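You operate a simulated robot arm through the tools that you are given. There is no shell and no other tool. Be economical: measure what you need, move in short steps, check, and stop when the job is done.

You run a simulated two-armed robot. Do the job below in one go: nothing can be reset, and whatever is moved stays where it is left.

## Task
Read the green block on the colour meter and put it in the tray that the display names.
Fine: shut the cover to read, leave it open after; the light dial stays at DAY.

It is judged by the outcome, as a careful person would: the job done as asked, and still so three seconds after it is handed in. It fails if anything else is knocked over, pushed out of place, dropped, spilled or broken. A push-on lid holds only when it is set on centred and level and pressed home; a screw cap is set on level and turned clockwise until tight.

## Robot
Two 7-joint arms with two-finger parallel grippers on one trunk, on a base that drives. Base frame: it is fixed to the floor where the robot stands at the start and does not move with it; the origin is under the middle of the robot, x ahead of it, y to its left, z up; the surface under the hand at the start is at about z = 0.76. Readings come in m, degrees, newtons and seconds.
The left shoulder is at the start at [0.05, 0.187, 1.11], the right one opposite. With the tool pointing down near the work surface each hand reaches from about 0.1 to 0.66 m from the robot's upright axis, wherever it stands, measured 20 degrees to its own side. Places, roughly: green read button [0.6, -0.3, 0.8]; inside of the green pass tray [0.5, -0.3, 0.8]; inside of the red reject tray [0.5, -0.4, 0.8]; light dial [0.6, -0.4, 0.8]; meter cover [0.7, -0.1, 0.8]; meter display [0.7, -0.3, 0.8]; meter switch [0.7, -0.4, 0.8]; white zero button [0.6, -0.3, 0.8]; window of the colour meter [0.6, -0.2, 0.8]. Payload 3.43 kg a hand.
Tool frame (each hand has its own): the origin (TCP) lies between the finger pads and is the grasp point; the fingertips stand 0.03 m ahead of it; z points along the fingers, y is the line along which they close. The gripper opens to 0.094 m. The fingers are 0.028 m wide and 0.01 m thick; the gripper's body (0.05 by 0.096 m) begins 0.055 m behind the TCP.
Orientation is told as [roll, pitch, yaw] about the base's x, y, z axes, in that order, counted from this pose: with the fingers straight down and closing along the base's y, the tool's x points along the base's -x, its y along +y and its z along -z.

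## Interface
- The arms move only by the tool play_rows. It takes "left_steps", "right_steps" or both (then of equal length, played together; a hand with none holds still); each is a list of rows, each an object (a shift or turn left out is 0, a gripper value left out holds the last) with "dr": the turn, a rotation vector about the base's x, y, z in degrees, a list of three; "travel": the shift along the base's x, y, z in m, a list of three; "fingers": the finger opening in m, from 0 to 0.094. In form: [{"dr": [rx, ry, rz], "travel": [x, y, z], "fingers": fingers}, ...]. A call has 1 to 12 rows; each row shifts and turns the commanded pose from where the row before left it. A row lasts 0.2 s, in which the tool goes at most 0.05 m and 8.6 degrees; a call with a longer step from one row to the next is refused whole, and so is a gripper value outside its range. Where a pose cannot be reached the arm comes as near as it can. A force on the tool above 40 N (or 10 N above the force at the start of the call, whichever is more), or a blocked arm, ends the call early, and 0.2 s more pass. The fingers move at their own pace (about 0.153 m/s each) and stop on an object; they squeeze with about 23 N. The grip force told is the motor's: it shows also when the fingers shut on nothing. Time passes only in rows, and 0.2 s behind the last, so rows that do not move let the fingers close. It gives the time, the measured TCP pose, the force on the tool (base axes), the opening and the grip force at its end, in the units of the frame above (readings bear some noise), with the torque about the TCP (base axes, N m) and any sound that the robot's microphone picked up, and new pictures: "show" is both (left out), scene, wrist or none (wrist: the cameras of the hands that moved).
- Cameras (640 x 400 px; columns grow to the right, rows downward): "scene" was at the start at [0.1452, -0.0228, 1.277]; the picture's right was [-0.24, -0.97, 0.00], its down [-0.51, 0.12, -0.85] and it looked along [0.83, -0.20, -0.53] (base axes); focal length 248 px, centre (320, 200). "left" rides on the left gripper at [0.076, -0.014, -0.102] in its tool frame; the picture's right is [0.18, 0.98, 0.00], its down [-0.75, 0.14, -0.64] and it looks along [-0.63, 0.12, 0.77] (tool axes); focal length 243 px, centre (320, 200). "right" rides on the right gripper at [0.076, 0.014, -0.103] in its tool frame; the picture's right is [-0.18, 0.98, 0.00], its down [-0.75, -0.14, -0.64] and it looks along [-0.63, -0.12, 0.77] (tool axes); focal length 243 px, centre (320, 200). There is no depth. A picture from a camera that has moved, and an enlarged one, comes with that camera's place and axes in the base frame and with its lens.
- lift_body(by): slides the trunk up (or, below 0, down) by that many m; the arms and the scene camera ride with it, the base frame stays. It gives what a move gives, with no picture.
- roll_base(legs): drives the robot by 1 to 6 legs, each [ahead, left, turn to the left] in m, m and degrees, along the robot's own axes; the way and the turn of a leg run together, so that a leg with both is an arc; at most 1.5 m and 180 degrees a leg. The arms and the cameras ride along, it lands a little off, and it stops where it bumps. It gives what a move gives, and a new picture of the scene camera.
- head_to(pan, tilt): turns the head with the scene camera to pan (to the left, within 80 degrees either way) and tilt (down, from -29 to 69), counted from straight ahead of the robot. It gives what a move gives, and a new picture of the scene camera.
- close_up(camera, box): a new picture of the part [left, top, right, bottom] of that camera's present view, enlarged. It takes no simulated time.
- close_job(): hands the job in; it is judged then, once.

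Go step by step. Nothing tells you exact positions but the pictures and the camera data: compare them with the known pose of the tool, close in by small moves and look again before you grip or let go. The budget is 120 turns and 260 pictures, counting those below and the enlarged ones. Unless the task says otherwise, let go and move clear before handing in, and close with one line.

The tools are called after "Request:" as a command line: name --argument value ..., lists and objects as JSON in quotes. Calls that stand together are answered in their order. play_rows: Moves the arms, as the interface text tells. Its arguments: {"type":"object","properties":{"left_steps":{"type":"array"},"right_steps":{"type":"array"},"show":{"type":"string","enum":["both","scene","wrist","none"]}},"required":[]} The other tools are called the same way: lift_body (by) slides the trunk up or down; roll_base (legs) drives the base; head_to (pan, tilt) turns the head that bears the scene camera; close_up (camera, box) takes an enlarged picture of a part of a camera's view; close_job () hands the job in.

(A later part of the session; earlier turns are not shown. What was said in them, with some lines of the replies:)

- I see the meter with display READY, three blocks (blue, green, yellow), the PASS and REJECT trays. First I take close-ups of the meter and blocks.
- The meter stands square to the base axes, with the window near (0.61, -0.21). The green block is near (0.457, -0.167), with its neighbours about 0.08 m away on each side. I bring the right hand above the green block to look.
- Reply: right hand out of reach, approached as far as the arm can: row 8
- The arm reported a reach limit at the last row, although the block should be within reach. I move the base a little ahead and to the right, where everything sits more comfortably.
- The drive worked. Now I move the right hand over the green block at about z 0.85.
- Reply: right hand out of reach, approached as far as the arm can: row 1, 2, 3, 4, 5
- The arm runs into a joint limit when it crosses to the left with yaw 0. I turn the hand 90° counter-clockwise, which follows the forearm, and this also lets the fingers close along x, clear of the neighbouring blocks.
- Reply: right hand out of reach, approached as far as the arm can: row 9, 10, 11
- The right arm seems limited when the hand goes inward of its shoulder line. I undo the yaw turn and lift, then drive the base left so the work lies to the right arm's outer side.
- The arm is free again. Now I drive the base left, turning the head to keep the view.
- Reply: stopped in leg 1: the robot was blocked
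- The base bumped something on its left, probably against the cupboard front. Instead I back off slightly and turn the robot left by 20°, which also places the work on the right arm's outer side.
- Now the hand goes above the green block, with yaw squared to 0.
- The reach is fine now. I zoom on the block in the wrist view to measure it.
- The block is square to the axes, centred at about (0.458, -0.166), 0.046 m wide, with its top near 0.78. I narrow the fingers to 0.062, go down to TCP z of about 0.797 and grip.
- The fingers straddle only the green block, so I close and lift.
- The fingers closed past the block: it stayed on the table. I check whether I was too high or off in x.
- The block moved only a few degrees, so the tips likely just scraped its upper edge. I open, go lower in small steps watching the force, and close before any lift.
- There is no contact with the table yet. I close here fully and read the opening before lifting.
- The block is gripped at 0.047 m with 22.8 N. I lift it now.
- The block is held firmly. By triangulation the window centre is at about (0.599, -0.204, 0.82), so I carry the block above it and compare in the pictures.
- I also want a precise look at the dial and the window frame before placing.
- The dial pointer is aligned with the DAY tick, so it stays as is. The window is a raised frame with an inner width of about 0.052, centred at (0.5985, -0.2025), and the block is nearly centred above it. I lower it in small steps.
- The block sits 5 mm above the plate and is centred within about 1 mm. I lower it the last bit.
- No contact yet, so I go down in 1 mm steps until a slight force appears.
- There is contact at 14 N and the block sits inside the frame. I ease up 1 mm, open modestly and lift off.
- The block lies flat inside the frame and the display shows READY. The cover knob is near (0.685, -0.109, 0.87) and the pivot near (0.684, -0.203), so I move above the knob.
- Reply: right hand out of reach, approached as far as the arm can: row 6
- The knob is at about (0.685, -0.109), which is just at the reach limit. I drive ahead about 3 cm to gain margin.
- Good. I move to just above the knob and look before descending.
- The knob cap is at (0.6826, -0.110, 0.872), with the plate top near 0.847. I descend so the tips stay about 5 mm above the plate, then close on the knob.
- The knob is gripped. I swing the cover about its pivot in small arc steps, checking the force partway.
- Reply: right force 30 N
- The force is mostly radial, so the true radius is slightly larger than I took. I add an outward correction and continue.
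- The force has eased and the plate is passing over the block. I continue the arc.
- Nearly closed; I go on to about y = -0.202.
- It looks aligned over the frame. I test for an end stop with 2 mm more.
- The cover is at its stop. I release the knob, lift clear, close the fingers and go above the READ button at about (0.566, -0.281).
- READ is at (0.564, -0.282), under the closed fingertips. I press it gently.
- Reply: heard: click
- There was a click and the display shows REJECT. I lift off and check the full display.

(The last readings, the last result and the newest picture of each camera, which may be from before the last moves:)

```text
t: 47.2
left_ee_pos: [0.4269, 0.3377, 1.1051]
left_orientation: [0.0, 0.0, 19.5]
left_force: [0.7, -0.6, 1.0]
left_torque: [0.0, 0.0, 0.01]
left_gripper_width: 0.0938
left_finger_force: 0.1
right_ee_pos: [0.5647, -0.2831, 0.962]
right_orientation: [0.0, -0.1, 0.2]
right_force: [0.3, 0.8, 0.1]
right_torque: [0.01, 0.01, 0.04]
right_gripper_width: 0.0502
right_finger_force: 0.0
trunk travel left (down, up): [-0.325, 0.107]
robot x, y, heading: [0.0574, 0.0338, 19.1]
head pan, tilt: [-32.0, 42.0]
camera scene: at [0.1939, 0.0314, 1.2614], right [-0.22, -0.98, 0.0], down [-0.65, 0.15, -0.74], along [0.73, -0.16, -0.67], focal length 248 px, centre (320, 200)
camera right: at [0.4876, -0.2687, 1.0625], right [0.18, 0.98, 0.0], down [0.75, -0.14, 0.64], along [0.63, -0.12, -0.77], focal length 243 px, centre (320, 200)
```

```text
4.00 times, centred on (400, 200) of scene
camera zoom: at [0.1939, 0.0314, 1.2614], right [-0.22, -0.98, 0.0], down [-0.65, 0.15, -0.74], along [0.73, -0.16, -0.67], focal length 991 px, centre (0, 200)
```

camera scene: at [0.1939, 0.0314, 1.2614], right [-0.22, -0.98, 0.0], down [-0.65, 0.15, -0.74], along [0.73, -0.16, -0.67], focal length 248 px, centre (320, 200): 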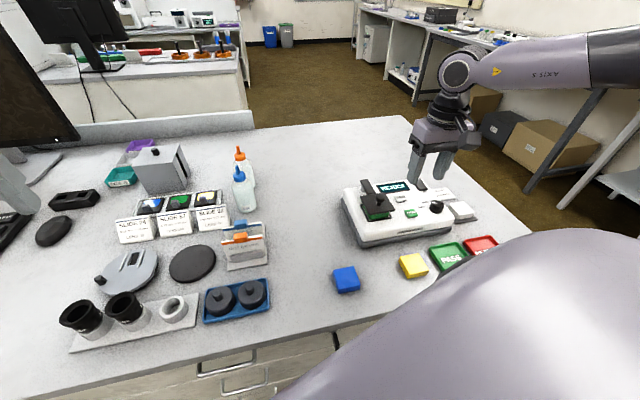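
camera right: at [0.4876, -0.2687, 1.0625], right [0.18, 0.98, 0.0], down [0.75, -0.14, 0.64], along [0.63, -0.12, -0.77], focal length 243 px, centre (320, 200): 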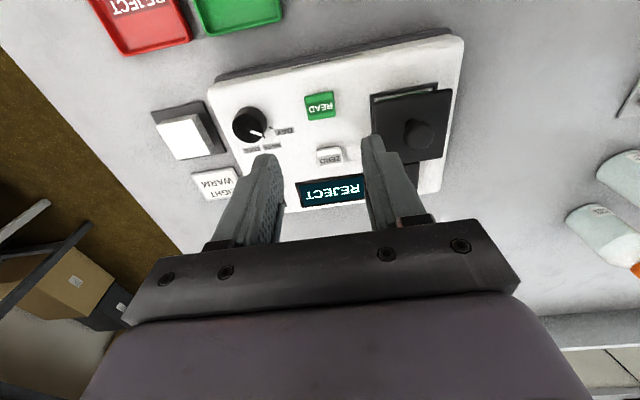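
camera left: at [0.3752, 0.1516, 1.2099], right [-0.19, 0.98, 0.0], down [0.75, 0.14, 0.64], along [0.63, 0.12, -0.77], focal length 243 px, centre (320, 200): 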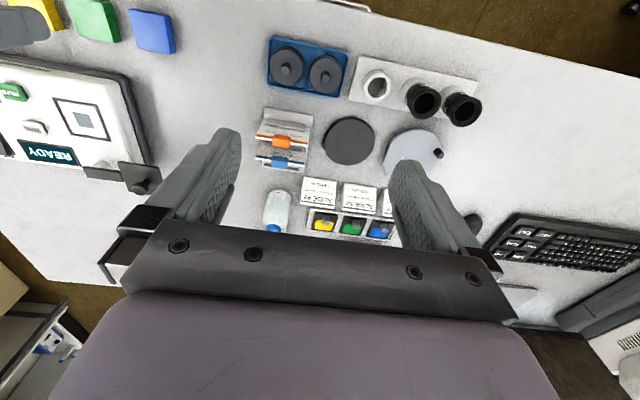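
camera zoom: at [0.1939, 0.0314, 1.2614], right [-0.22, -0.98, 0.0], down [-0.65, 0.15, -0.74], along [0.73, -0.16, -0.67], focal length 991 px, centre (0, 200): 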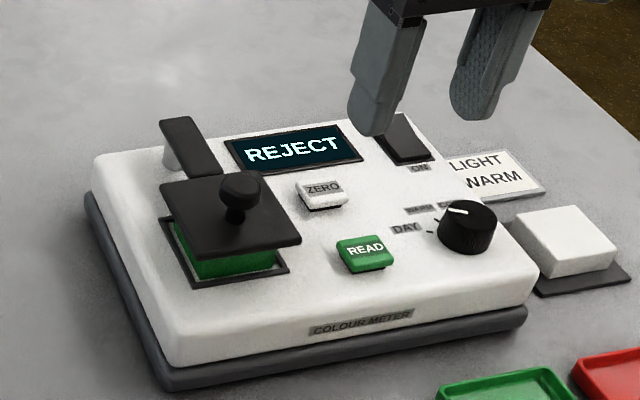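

The display reads REJECT, with the dial still at DAY. Now I return to the knob to open the cover.

Request:
play_rows --right_steps '[{"travel": [0.0075, 0.0277, 0]}, {"travel": [0.0075, 0.0277, 0]}, {"travel": [0.0075, 0.0277, 0]}, {"travel": [0, 0, -0.035]}, {}]' --show "wrist"

Request:
close_up --camera "right" --box '[220, 80, 420, 205]'

```text
t: 48.4
left_ee_pos: [0.4269, 0.3377, 1.1055]
left_orientation: [0.0, 0.0, 19.5]
left_force: [-0.3, 0.6, 0.5]
left_torque: [-0.01, -0.01, -0.02]
left_gripper_width: 0.0941
left_finger_force: 0.1
right_ee_pos: [0.5852, -0.1979, 0.9251]
right_orientation: [0.1, -0.1, 0.2]
right_force: [0.1, -0.1, 0.3]
right_torque: [-0.05, 0.0, -0.02]
right_gripper_width: 0.0501
right_finger_force: 0.1
trunk travel left (down, up): [-0.325, 0.107]
robot x, y, heading: [0.057, 0.0295, 19.6]
head pan, tilt: [-32.0, 42.0]
camera right: at [0.5094, -0.1847, 1.0265], right [0.18, 0.98, 0.0], down [0.75, -0.14, 0.64], along [0.63, -0.12, -0.77], focal length 243 px, centre (320, 200)
```

right: 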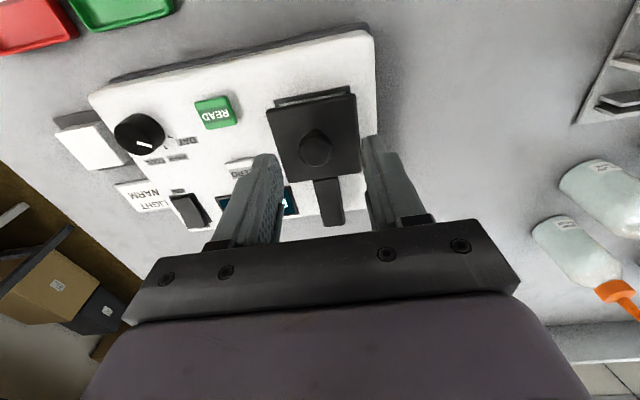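

```text
3.20 times, centred on (320, 142) of right
camera zoom: at [0.5094, -0.1847, 1.0265], right [0.18, 0.98, 0.0], down [0.75, -0.14, 0.64], along [0.63, -0.12, -0.77], focal length 776 px, centre (320, 384)
```

zoom: 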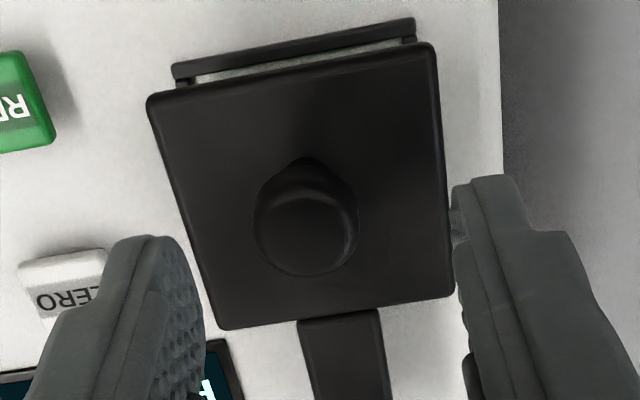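

The knob is at (0.588, -0.203). I descend, grip and start the reverse arc.

Request:
play_rows --right_steps '[{"travel": [0.001, -0.0035, -0.02]}, {"travel": [0, 0, -0.0215]}, {}, {"fingers": 0.0}, {}, {}, {"travel": [0.0014, 0.0164, 0]}, {"travel": [0.0042, 0.0159, 0]}, {"travel": [0.007, 0.0149, 0]}, {}]' --show "wrist"

Request:
close_up --camera "scene" --box '[300, 130, 460, 230]'

```text
t: 50.6
left_ee_pos: [0.4273, 0.337, 1.1046]
left_orientation: [0.0, -0.1, 19.4]
left_force: [0.4, 0.0, 0.4]
left_torque: [0.01, -0.01, 0.01]
left_gripper_width: 0.0942
left_finger_force: 0.1
right_ee_pos: [0.6007, -0.1552, 0.8832]
right_orientation: [0.1, 0.0, 0.1]
right_force: [-0.5, -4.9, 0.0]
right_torque: [-0.08, 0.36, -0.43]
right_gripper_width: 0.0233
right_finger_force: 45.3
trunk travel left (down, up): [-0.325, 0.107]
robot x, y, heading: [0.0566, 0.0353, 19.5]
head pan, tilt: [-32.0, 42.0]
camera right: at [0.5238, -0.1414, 0.9849], right [0.18, 0.98, 0.0], down [0.75, -0.14, 0.64], along [0.63, -0.12, -0.77], focal length 243 px, centre (320, 200)
```

right: 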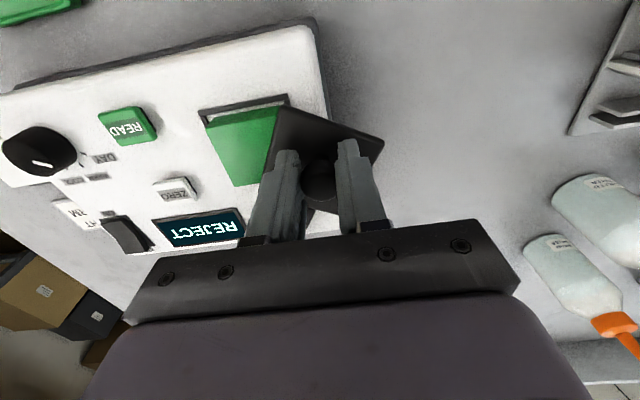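

```text
4.00 times, centred on (380, 180) of scene
camera zoom: at [0.1938, 0.0311, 1.2614], right [-0.22, -0.98, 0.0], down [-0.65, 0.15, -0.74], along [0.73, -0.16, -0.67], focal length 991 px, centre (80, 280)
```

zoom: 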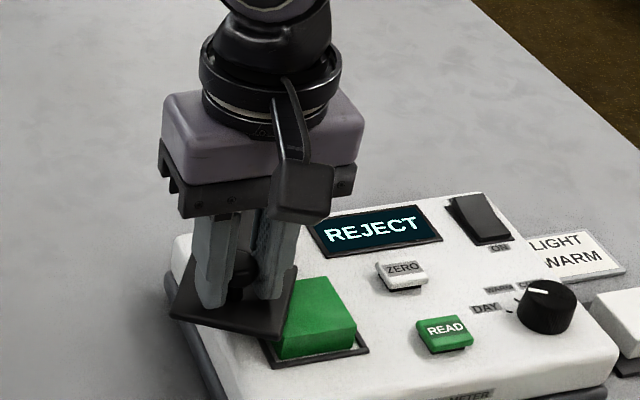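

The cover swings smoothly and the block stays put, so I continue the arc to the open position.

Request:
play_rows --right_steps '[{"travel": [0.0097, 0.0135, 0]}, {"travel": [0.0117, 0.0117, 0]}, {"travel": [0.0135, 0.0097, 0]}, {"travel": [0.0149, 0.007, 0]}, {}]' --show "none"

```text
t: 51.8
left_ee_pos: [0.4276, 0.3365, 1.1059]
left_orientation: [0.1, -0.1, 19.3]
left_force: [0.8, -0.2, -0.1]
left_torque: [0.02, -0.01, 0.01]
left_gripper_width: 0.0939
left_finger_force: 0.1
right_ee_pos: [0.65, -0.1151, 0.8833]
right_orientation: [0.0, -0.1, 0.2]
right_force: [0.4, -10.4, 1.4]
right_torque: [-0.22, 0.57, -0.28]
right_gripper_width: 0.0232
right_finger_force: 45.2
trunk travel left (down, up): [-0.325, 0.107]
robot x, y, heading: [0.0596, 0.0304, 19.4]
head pan, tilt: [-32.0, 42.0]
```

Request:
play_rows --right_steps '[{"travel": [0.0159, 0.0025, 0]}, {"travel": [0.0164, 0.0005, 0]}, {}]'

Request:
close_up --camera "scene" --box '[300, 130, 460, 230]'

```text
t: 52.6
left_ee_pos: [0.4269, 0.3379, 1.1058]
left_orientation: [0.1, -0.1, 19.6]
left_force: [0.3, -0.3, -0.4]
left_torque: [-0.01, 0.03, 0.02]
left_gripper_width: 0.0941
left_finger_force: 0.2
right_ee_pos: [0.6828, -0.1089, 0.8842]
right_orientation: [0.3, 0.0, 0.2]
right_force: [-3.0, -1.2, -4.8]
right_torque: [0.12, 0.43, -0.24]
right_gripper_width: 0.0232
right_finger_force: 45.0
trunk travel left (down, up): [-0.325, 0.107]
robot x, y, heading: [0.0595, 0.0317, 19.7]
head pan, tilt: [-32.0, 42.0]
camera scene: at [0.1941, 0.0313, 1.2613], right [-0.22, -0.98, 0.0], down [-0.65, 0.15, -0.74], along [0.72, -0.16, -0.67], focal length 248 px, centre (320, 200)
camera right: at [0.6058, -0.096, 0.9852], right [0.18, 0.98, 0.0], down [0.75, -0.14, 0.64], along [0.63, -0.11, -0.77], focal length 243 px, centre (320, 200)
```

scene: 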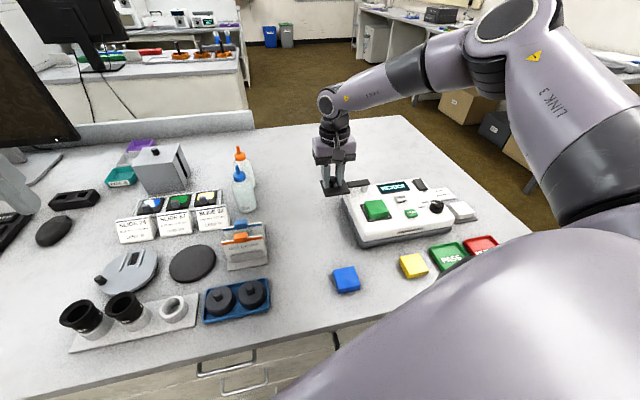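
right: 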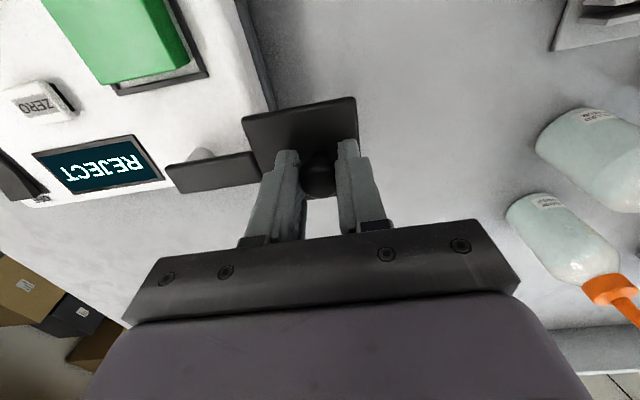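

```text
4.00 times, centred on (380, 180) of scene
camera zoom: at [0.1941, 0.0313, 1.2613], right [-0.22, -0.98, 0.0], down [-0.65, 0.15, -0.74], along [0.72, -0.16, -0.67], focal length 991 px, centre (80, 280)
```

zoom: 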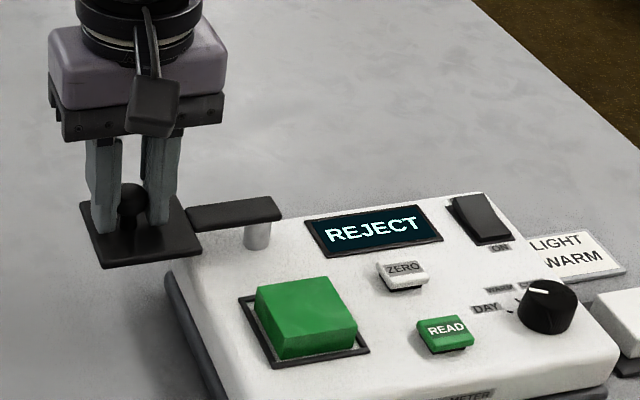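

The cover is back in its open place. I release the knob, lift and move above the block.

Request:
play_rows --right_steps '[{"fingers": 0.05}, {}, {"travel": [0, 0, 0.035]}, {"travel": [0, 0, 0.035]}, {"travel": [-0.0285, -0.031, 0], "fingers": 0.062}, {"travel": [-0.0285, -0.031, 0]}, {"travel": [-0.0285, -0.031, 0]}, {"travel": [0, 0, -0.04]}, {}]' --show "wrist"

Request:
close_up --camera "right" --box '[220, 60, 420, 185]'

Request:
close_up --camera "scene" --box '[310, 150, 450, 237]'

```text
t: 54.6
left_ee_pos: [0.4264, 0.3371, 1.1055]
left_orientation: [0.0, 0.0, 19.5]
left_force: [0.4, -0.6, -0.5]
left_torque: [-0.02, 0.03, 0.0]
left_gripper_width: 0.094
left_finger_force: 0.2
right_ee_pos: [0.5964, -0.204, 0.9145]
right_orientation: [0.2, -0.2, 0.1]
right_force: [0.0, -0.2, 0.7]
right_torque: [-0.02, -0.01, 0.0]
right_gripper_width: 0.0622
right_finger_force: 0.1
trunk travel left (down, up): [-0.325, 0.107]
robot x, y, heading: [0.0548, 0.0307, 19.4]
head pan, tilt: [-32.0, 42.0]
camera right: at [0.5201, -0.1908, 1.0153], right [0.18, 0.98, 0.0], down [0.75, -0.14, 0.64], along [0.63, -0.12, -0.77], focal length 243 px, centre (320, 200)
```

right: 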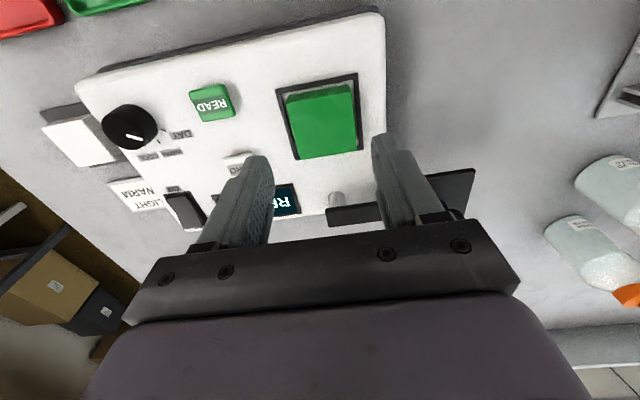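

```text
3.20 times, centred on (320, 122) of right
camera zoom: at [0.5201, -0.1908, 1.0153], right [0.18, 0.98, 0.0], down [0.75, -0.14, 0.64], along [0.63, -0.12, -0.77], focal length 776 px, centre (320, 448)
```

zoom: 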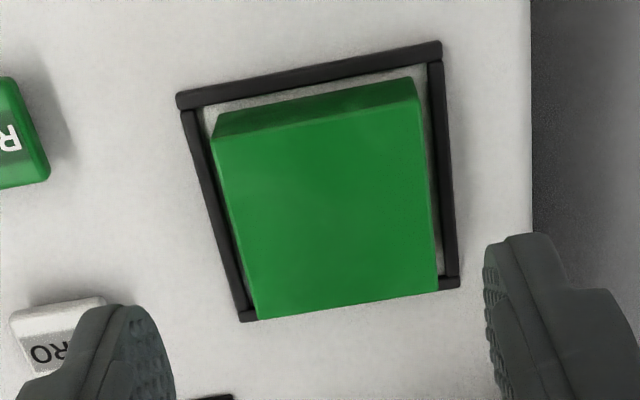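

```text
4.57 times, centred on (380, 194) of scene
camera zoom: at [0.1937, 0.0315, 1.2614], right [-0.22, -0.98, 0.0], down [-0.65, 0.15, -0.74], along [0.73, -0.16, -0.67], focal length 1133 px, centre (46, 230)
```

zoom: 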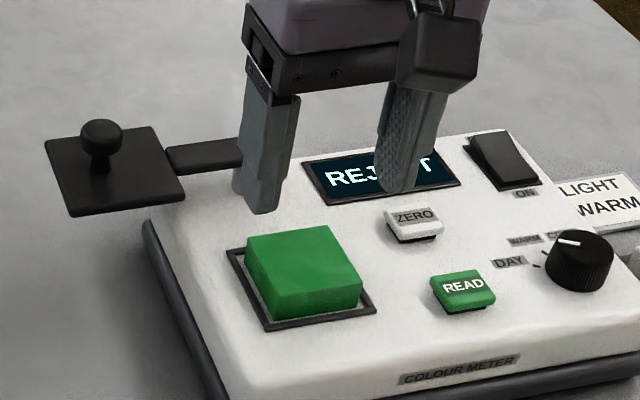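

The block is still square in the frame at (0.596, -0.2025). I descend, grip and check the opening.

Request:
play_rows --right_steps '[{"travel": [-0.0005, 0.001, -0.03]}, {"travel": [0, 0, -0.025]}, {"travel": [0, 0, -0.0075]}, {}, {"fingers": 0.0}, {}, {}]' --show "wrist"

```text
t: 56.2
left_ee_pos: [0.428, 0.3383, 1.1049]
left_orientation: [0.0, 0.0, 19.5]
left_force: [0.0, 0.0, 0.8]
left_torque: [-0.01, 0.02, -0.02]
left_gripper_width: 0.0937
left_finger_force: 0.1
right_ee_pos: [0.5956, -0.2022, 0.8515]
right_orientation: [0.1, -0.1, 0.1]
right_force: [0.1, 0.5, 2.2]
right_torque: [-0.06, -0.04, 0.0]
right_gripper_width: 0.0473
right_finger_force: 22.8
trunk travel left (down, up): [-0.325, 0.107]
robot x, y, heading: [0.0543, 0.0325, 19.5]
head pan, tilt: [-32.0, 42.0]
camera right: at [0.5201, -0.1889, 0.9527], right [0.18, 0.98, 0.0], down [0.75, -0.14, 0.64], along [0.63, -0.12, -0.77], focal length 243 px, centre (320, 200)
```

right: 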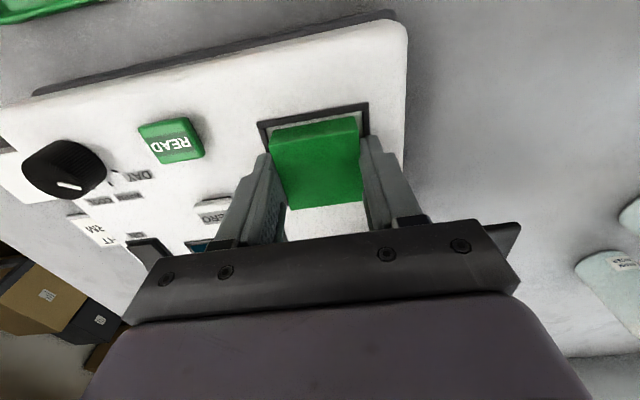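

The block is gripped. I lift straight up and carry it over to the REJECT tray near (0.4585, -0.447).

Request:
play_rows --right_steps '[{"travel": [0, 0, 0.02]}, {"travel": [0, 0, 0.035]}, {"travel": [0, 0, 0.035]}, {"travel": [-0.0196, -0.035, 0]}, {"travel": [-0.0196, -0.035, 0]}, {"travel": [-0.0196, -0.035, 0]}, {"travel": [-0.0196, -0.035, 0]}, {"travel": [-0.0196, -0.035, 0]}, {"travel": [-0.0196, -0.035, 0]}, {"travel": [-0.0196, -0.035, 0]}, {}]'

Request:
head_to --pan -40 --tilt 50

```text
t: 58.6
left_ee_pos: [0.4279, 0.3382, 1.1051]
left_orientation: [-0.1, 0.1, 19.4]
left_force: [-0.1, -0.2, 0.3]
left_torque: [-0.01, -0.03, 0.05]
left_gripper_width: 0.094
left_finger_force: 0.0
right_ee_pos: [0.4602, -0.4484, 0.9413]
right_orientation: [0.2, 0.0, 0.1]
right_force: [0.2, -0.3, -0.5]
right_torque: [-0.04, -0.03, 0.0]
right_gripper_width: 0.0473
right_finger_force: 23.1
trunk travel left (down, up): [-0.325, 0.107]
robot x, y, heading: [0.0597, 0.0317, 19.4]
head pan, tilt: [-32.0, 42.0]
camera scene: at [0.194, 0.0318, 1.2614], right [-0.22, -0.98, 0.0], down [-0.65, 0.15, -0.74], along [0.72, -0.16, -0.67], focal length 248 px, centre (320, 200)
camera right: at [0.3828, -0.4334, 1.0424], right [0.18, 0.98, 0.0], down [0.75, -0.14, 0.64], along [0.63, -0.12, -0.77], focal length 243 px, centre (320, 200)
```

scene: 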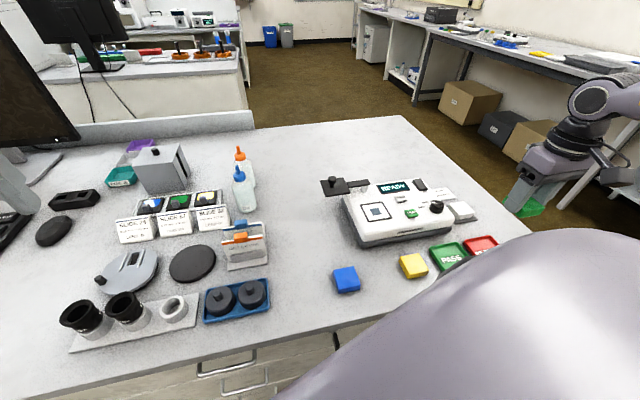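
right: 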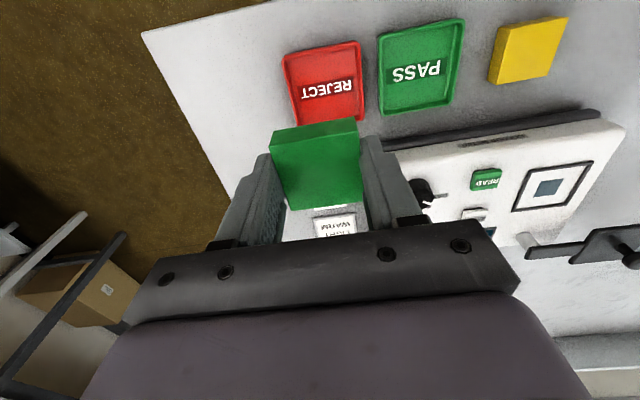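

```text
t: 59.3
left_ee_pos: [0.4278, 0.3382, 1.1054]
left_orientation: [0.0, -0.1, 19.5]
left_force: [-0.5, -0.9, -0.1]
left_torque: [-0.01, -0.01, -0.02]
left_gripper_width: 0.0937
left_finger_force: 0.1
right_ee_pos: [0.4596, -0.4475, 0.9419]
right_orientation: [0.1, -0.1, 0.2]
right_force: [0.5, 0.8, -0.4]
right_torque: [0.01, -0.02, 0.02]
right_gripper_width: 0.0473
right_finger_force: 22.6
trunk travel left (down, up): [-0.325, 0.107]
robot x, y, heading: [0.0536, 0.0324, 19.4]
head pan, tilt: [-40.0, 50.0]
camera scene: at [0.1844, 0.0226, 1.2502], right [-0.35, -0.94, 0.0], down [-0.72, 0.27, -0.64], along [0.6, -0.23, -0.77], focal length 248 px, centre (320, 200)
```

scene: 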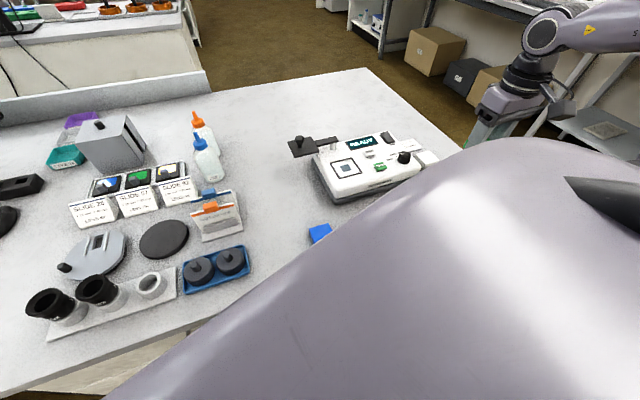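

The shoulder blocks the scene view here, so I use the wrist camera. I zoom to measure the REJECT tray precisely.

Request:
close_up --camera "right" --box '[250, 20, 410, 120]'

```text
4.00 times, centred on (330, 70) of right
camera zoom: at [0.3829, -0.4333, 1.0423], right [0.18, 0.98, 0.0], down [0.75, -0.14, 0.64], along [0.63, -0.12, -0.77], focal length 970 px, centre (280, 720)
```

zoom: 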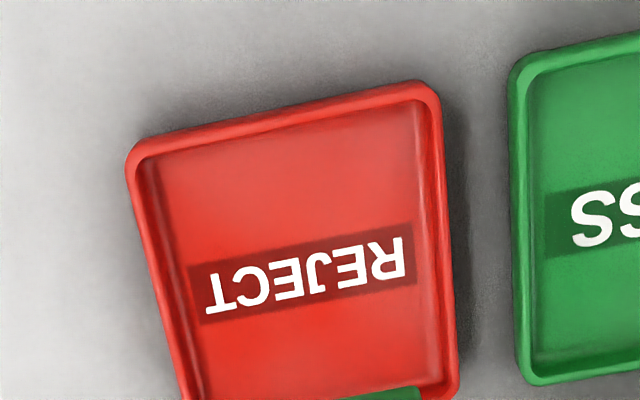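

The tray's inner width is about 0.066, centred near (0.457, -0.441), so block plus fingers won't fit below the rim. I will release with the tips just at rim height, the block already started into the tray. First I centre and lower to look.

Request:
play_rows --right_steps '[{"travel": [-0.002, 0.007, -0.03]}, {"travel": [0, 0, -0.035]}, {"travel": [0, 0, -0.035]}, {"travel": [0, 0, -0.015]}, {}]' --show "wrist"

Request:
close_up --camera "right" --box '[210, 60, 430, 198]'

```text
t: 60.5
left_ee_pos: [0.4274, 0.3381, 1.1066]
left_orientation: [0.0, -0.1, 19.5]
left_force: [0.5, 0.2, 0.0]
left_torque: [-0.01, -0.01, 0.01]
left_gripper_width: 0.0939
left_finger_force: 0.1
right_ee_pos: [0.4588, -0.4401, 0.8268]
right_orientation: [0.2, -0.1, 0.0]
right_force: [0.4, -0.3, -0.9]
right_torque: [0.05, 0.01, -0.01]
right_gripper_width: 0.0472
right_finger_force: 22.8
trunk travel left (down, up): [-0.325, 0.107]
robot x, y, heading: [0.057, 0.0318, 19.4]
head pan, tilt: [-40.0, 50.0]
camera right: at [0.381, -0.4266, 0.9272], right [0.18, 0.98, 0.0], down [0.75, -0.14, 0.64], along [0.63, -0.12, -0.77], focal length 243 px, centre (320, 200)
```

right: 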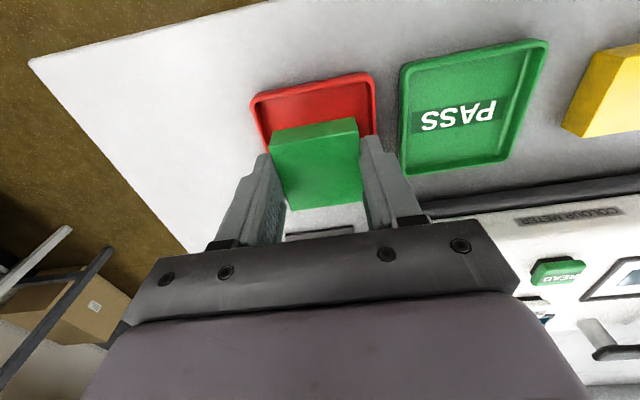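

```text
2.90 times, centred on (320, 129) of right
camera zoom: at [0.381, -0.4266, 0.9272], right [0.18, 0.98, 0.0], down [0.75, -0.14, 0.64], along [0.63, -0.12, -0.77], focal length 703 px, centre (320, 406)
```

zoom: 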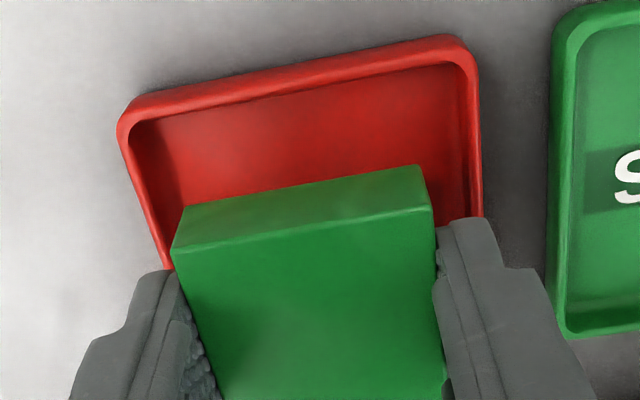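

The block is centred over the tray to within 1 mm. I lower until slight contact.

Request:
play_rows --right_steps '[{"travel": [0, 0, -0.015]}, {"travel": [0, 0, -0.004]}, {"travel": [0, 0, -0.002]}, {}]' --show "wrist"

Request:
close_up --camera "right" --box '[210, 60, 430, 198]'

```text
t: 61.5
left_ee_pos: [0.4273, 0.338, 1.1055]
left_orientation: [0.0, -0.1, 19.5]
left_force: [0.3, -0.2, 0.4]
left_torque: [-0.02, 0.01, 0.0]
left_gripper_width: 0.0941
left_finger_force: 0.2
right_ee_pos: [0.458, -0.4395, 0.8046]
right_orientation: [0.1, -0.1, 0.0]
right_force: [-0.3, -0.2, -1.7]
right_torque: [-0.02, 0.02, 0.01]
right_gripper_width: 0.0474
right_finger_force: 23.1
trunk travel left (down, up): [-0.325, 0.107]
robot x, y, heading: [0.0581, 0.0316, 19.4]
head pan, tilt: [-40.0, 50.0]
camera right: at [0.381, -0.4266, 0.9067], right [0.18, 0.98, 0.0], down [0.75, -0.14, 0.64], along [0.63, -0.12, -0.77], focal length 243 px, centre (320, 200)
```

right: 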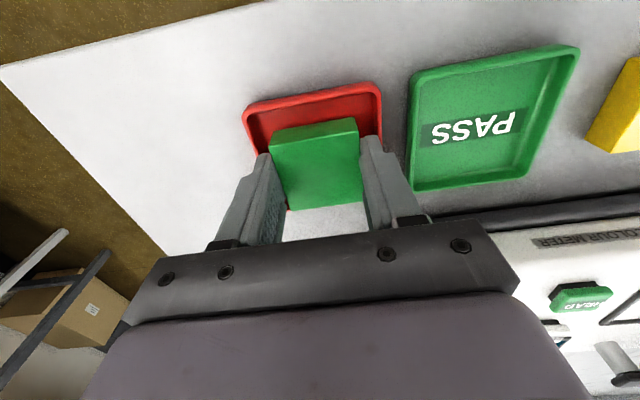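

```text
2.90 times, centred on (320, 129) of right
camera zoom: at [0.381, -0.4266, 0.9067], right [0.18, 0.98, 0.0], down [0.75, -0.14, 0.64], along [0.63, -0.12, -0.77], focal length 703 px, centre (320, 406)
```

zoom: 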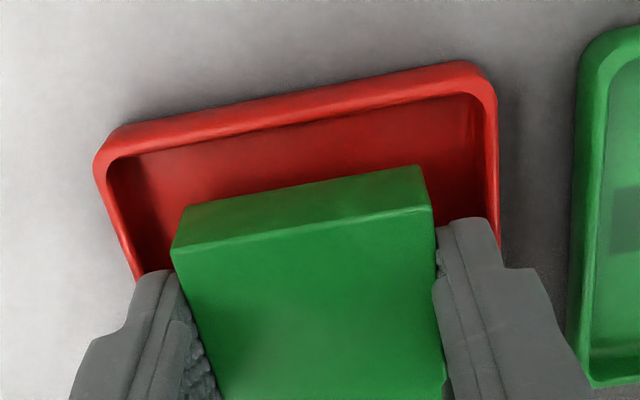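

Still clear. I go on in 2 mm steps.

Request:
play_rows --right_steps '[{"travel": [0, 0, -0.002]}, {"travel": [0, 0, -0.002]}, {}]' --show "none"

Request:
close_up --camera "right" --box '[210, 60, 430, 198]'

```text
t: 62.3
left_ee_pos: [0.4276, 0.3385, 1.1068]
left_orientation: [0.0, 0.0, 19.5]
left_force: [0.8, -0.2, 0.6]
left_torque: [0.0, 0.01, -0.03]
left_gripper_width: 0.0938
left_finger_force: 0.0
right_ee_pos: [0.4588, -0.4407, 0.801]
right_orientation: [0.2, -0.1, 0.1]
right_force: [-1.0, 0.0, -0.9]
right_torque: [0.01, 0.0, 0.01]
right_gripper_width: 0.0474
right_finger_force: 23.0
trunk travel left (down, up): [-0.325, 0.107]
robot x, y, heading: [0.0565, 0.0293, 19.4]
head pan, tilt: [-40.0, 50.0]
```

```text
2.90 times, centred on (320, 129) of right
camera zoom: at [0.381, -0.4265, 0.9026], right [0.18, 0.98, 0.0], down [0.75, -0.14, 0.64], along [0.63, -0.12, -0.77], focal length 703 px, centre (320, 406)
```

zoom: 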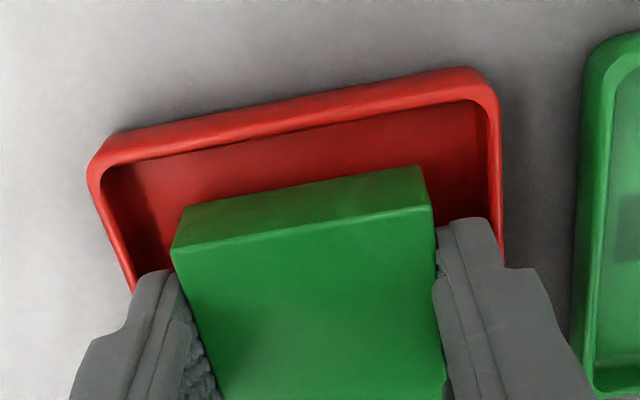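

Request:
play_rows --right_steps '[{"travel": [0, 0, -0.0015]}, {"travel": [0, 0, -0.0015]}, {}]' --show "none"

Request:
close_up --camera "right" --box '[210, 60, 430, 198]'

```text
t: 63.1
left_ee_pos: [0.4274, 0.3378, 1.1052]
left_orientation: [0.0, 0.0, 19.6]
left_force: [0.2, 0.0, 0.0]
left_torque: [0.02, 0.01, -0.01]
left_gripper_width: 0.0941
left_finger_force: 0.1
right_ee_pos: [0.4585, -0.4403, 0.7978]
right_orientation: [0.0, -0.1, 0.1]
right_force: [0.2, -0.5, -1.3]
right_torque: [0.01, -0.01, -0.02]
right_gripper_width: 0.0471
right_finger_force: 23.2
trunk travel left (down, up): [-0.325, 0.107]
robot x, y, heading: [0.0592, 0.0284, 19.8]
head pan, tilt: [-40.0, 50.0]
```

```text
2.90 times, centred on (320, 129) of right
camera zoom: at [0.3812, -0.4264, 0.8999], right [0.18, 0.98, 0.0], down [0.75, -0.14, 0.64], along [0.63, -0.12, -0.77], focal length 703 px, centre (320, 406)
```

zoom: 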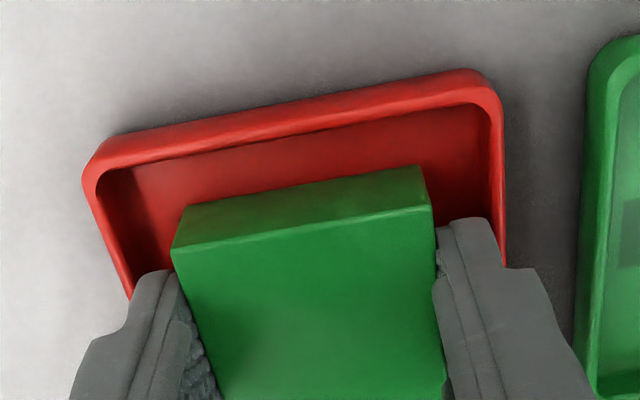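

Request:
play_rows --right_steps '[{"travel": [0, 0, -0.001]}, {"travel": [0, 0, -0.001]}, {}]' --show "none"

```text
t: 63.9
left_ee_pos: [0.4268, 0.3382, 1.1055]
left_orientation: [0.0, 0.0, 19.4]
left_force: [0.1, 0.2, -0.6]
left_torque: [0.0, -0.01, 0.02]
left_gripper_width: 0.0943
left_finger_force: 0.1
right_ee_pos: [0.4583, -0.4397, 0.7975]
right_orientation: [0.0, -0.1, 0.1]
right_force: [-1.8, -1.3, 5.7]
right_torque: [0.0, 0.06, -0.01]
right_gripper_width: 0.0473
right_finger_force: 23.2
trunk travel left (down, up): [-0.325, 0.107]
robot x, y, heading: [0.0597, 0.0319, 19.4]
head pan, tilt: [-40.0, 50.0]
```

There is light contact at 5.7 N with the block at the tray floor. I ease up 1 mm, open just a little and lift.

Request:
play_rows --right_steps '[{"travel": [0, 0, 0.001]}, {"fingers": 0.0495}, {}, {}]' --show "none"

Request:
close_up --camera "right" --box '[210, 60, 430, 198]'

```text
t: 64.9
left_ee_pos: [0.4264, 0.3371, 1.1051]
left_orientation: [0.0, 0.0, 19.6]
left_force: [-0.3, 0.1, 0.3]
left_torque: [-0.02, 0.01, 0.01]
left_gripper_width: 0.094
left_finger_force: 0.1
right_ee_pos: [0.4576, -0.4401, 0.7964]
right_orientation: [0.0, -0.1, 0.3]
right_force: [0.4, 0.0, -0.2]
right_torque: [0.02, 0.03, -0.02]
right_gripper_width: 0.0495
right_finger_force: 0.0
trunk travel left (down, up): [-0.325, 0.107]
robot x, y, heading: [0.0557, 0.0311, 19.5]
head pan, tilt: [-40.0, 50.0]
```

```text
2.90 times, centred on (320, 129) of right
camera zoom: at [0.3809, -0.4264, 0.8988], right [0.18, 0.98, 0.0], down [0.75, -0.14, 0.64], along [0.63, -0.12, -0.77], focal length 703 px, centre (320, 406)
```

zoom: 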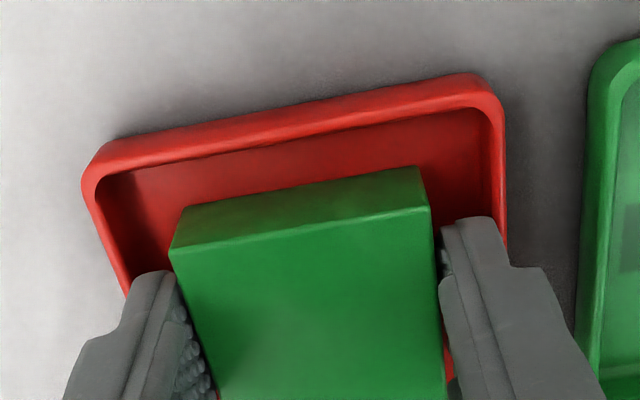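

The fingers are free of the block. I lift straight up and move back to look.

Request:
play_rows --right_steps '[{"travel": [0, 0, 0.01]}, {"travel": [0, 0, 0.025]}, {"travel": [0, 0, 0.04]}, {"travel": [0, 0, 0.04]}, {"travel": [-0.02, 0, 0.04]}, {"travel": [-0.03, -0.02, 0.02]}, {"travel": [-0.03, -0.02, 0]}, {}]' --show "wrist"

Request:
head_to --pan -28 --tilt 38

Request:
close_up --camera "right" --box '[240, 60, 500, 222]'

```text
t: 66.7
left_ee_pos: [0.4283, 0.3381, 1.1054]
left_orientation: [0.0, 0.0, 19.5]
left_force: [0.1, 0.5, -0.3]
left_torque: [0.02, -0.01, 0.0]
left_gripper_width: 0.0943
left_finger_force: 0.0
right_ee_pos: [0.4042, -0.4624, 0.9759]
right_orientation: [0.0, -0.1, 0.2]
right_force: [0.4, 0.5, 0.4]
right_torque: [-0.02, 0.02, 0.0]
right_gripper_width: 0.0494
right_finger_force: 0.0
right hand out of reach, approached as far as the arm can: row 7
trunk travel left (down, up): [-0.325, 0.107]
robot x, y, heading: [0.0596, 0.0332, 19.5]
head pan, tilt: [-40.0, 50.0]
camera right: at [0.3273, -0.4484, 1.0772], right [0.18, 0.98, 0.0], down [0.75, -0.14, 0.64], along [0.63, -0.12, -0.77], focal length 243 px, centre (320, 200)
```

right: 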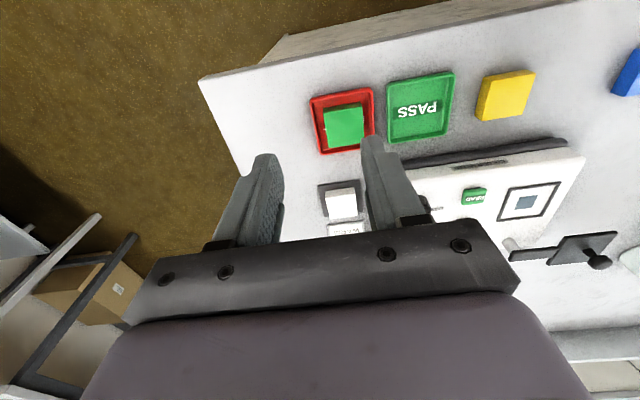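

```text
t: 67.4
left_ee_pos: [0.4276, 0.3383, 1.1067]
left_orientation: [0.0, 0.0, 19.5]
left_force: [-0.5, -0.1, -0.4]
left_torque: [-0.02, 0.0, 0.04]
left_gripper_width: 0.0939
left_finger_force: 0.1
right_ee_pos: [0.4043, -0.4623, 0.9759]
right_orientation: [0.1, -0.2, 0.2]
right_force: [0.0, 0.4, -0.5]
right_torque: [0.0, 0.02, -0.02]
right_gripper_width: 0.0494
right_finger_force: 0.0
trunk travel left (down, up): [-0.325, 0.107]
robot x, y, heading: [0.0556, 0.0311, 19.5]
head pan, tilt: [-28.0, 38.0]
camera scene: at [0.1976, 0.0367, 1.2673], right [-0.15, -0.99, 0.0], down [-0.61, 0.09, -0.79], along [0.78, -0.12, -0.62], focal length 248 px, centre (320, 200)
```

scene: 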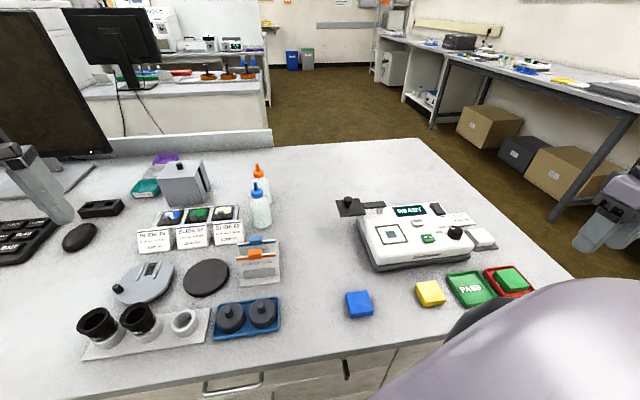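

```text
2.46 times, centred on (370, 141) of right
camera zoom: at [0.3272, -0.4484, 1.0774], right [0.18, 0.98, 0.0], down [0.75, -0.14, 0.64], along [0.63, -0.12, -0.77], focal length 597 px, centre (197, 345)
```

zoom: 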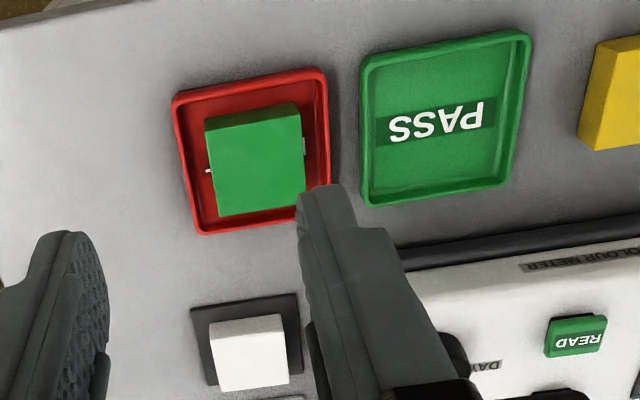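

The green block lies flat in the REJECT tray, the cover is open, the dial is at DAY and nothing else has moved. The hand is clear, so I hand in.

Request:
close_job

```text
The job is handed in.
```

The meter read REJECT for the green block, so it now lies in the red REJECT tray; the cover is open and the dial was never moved from DAY.
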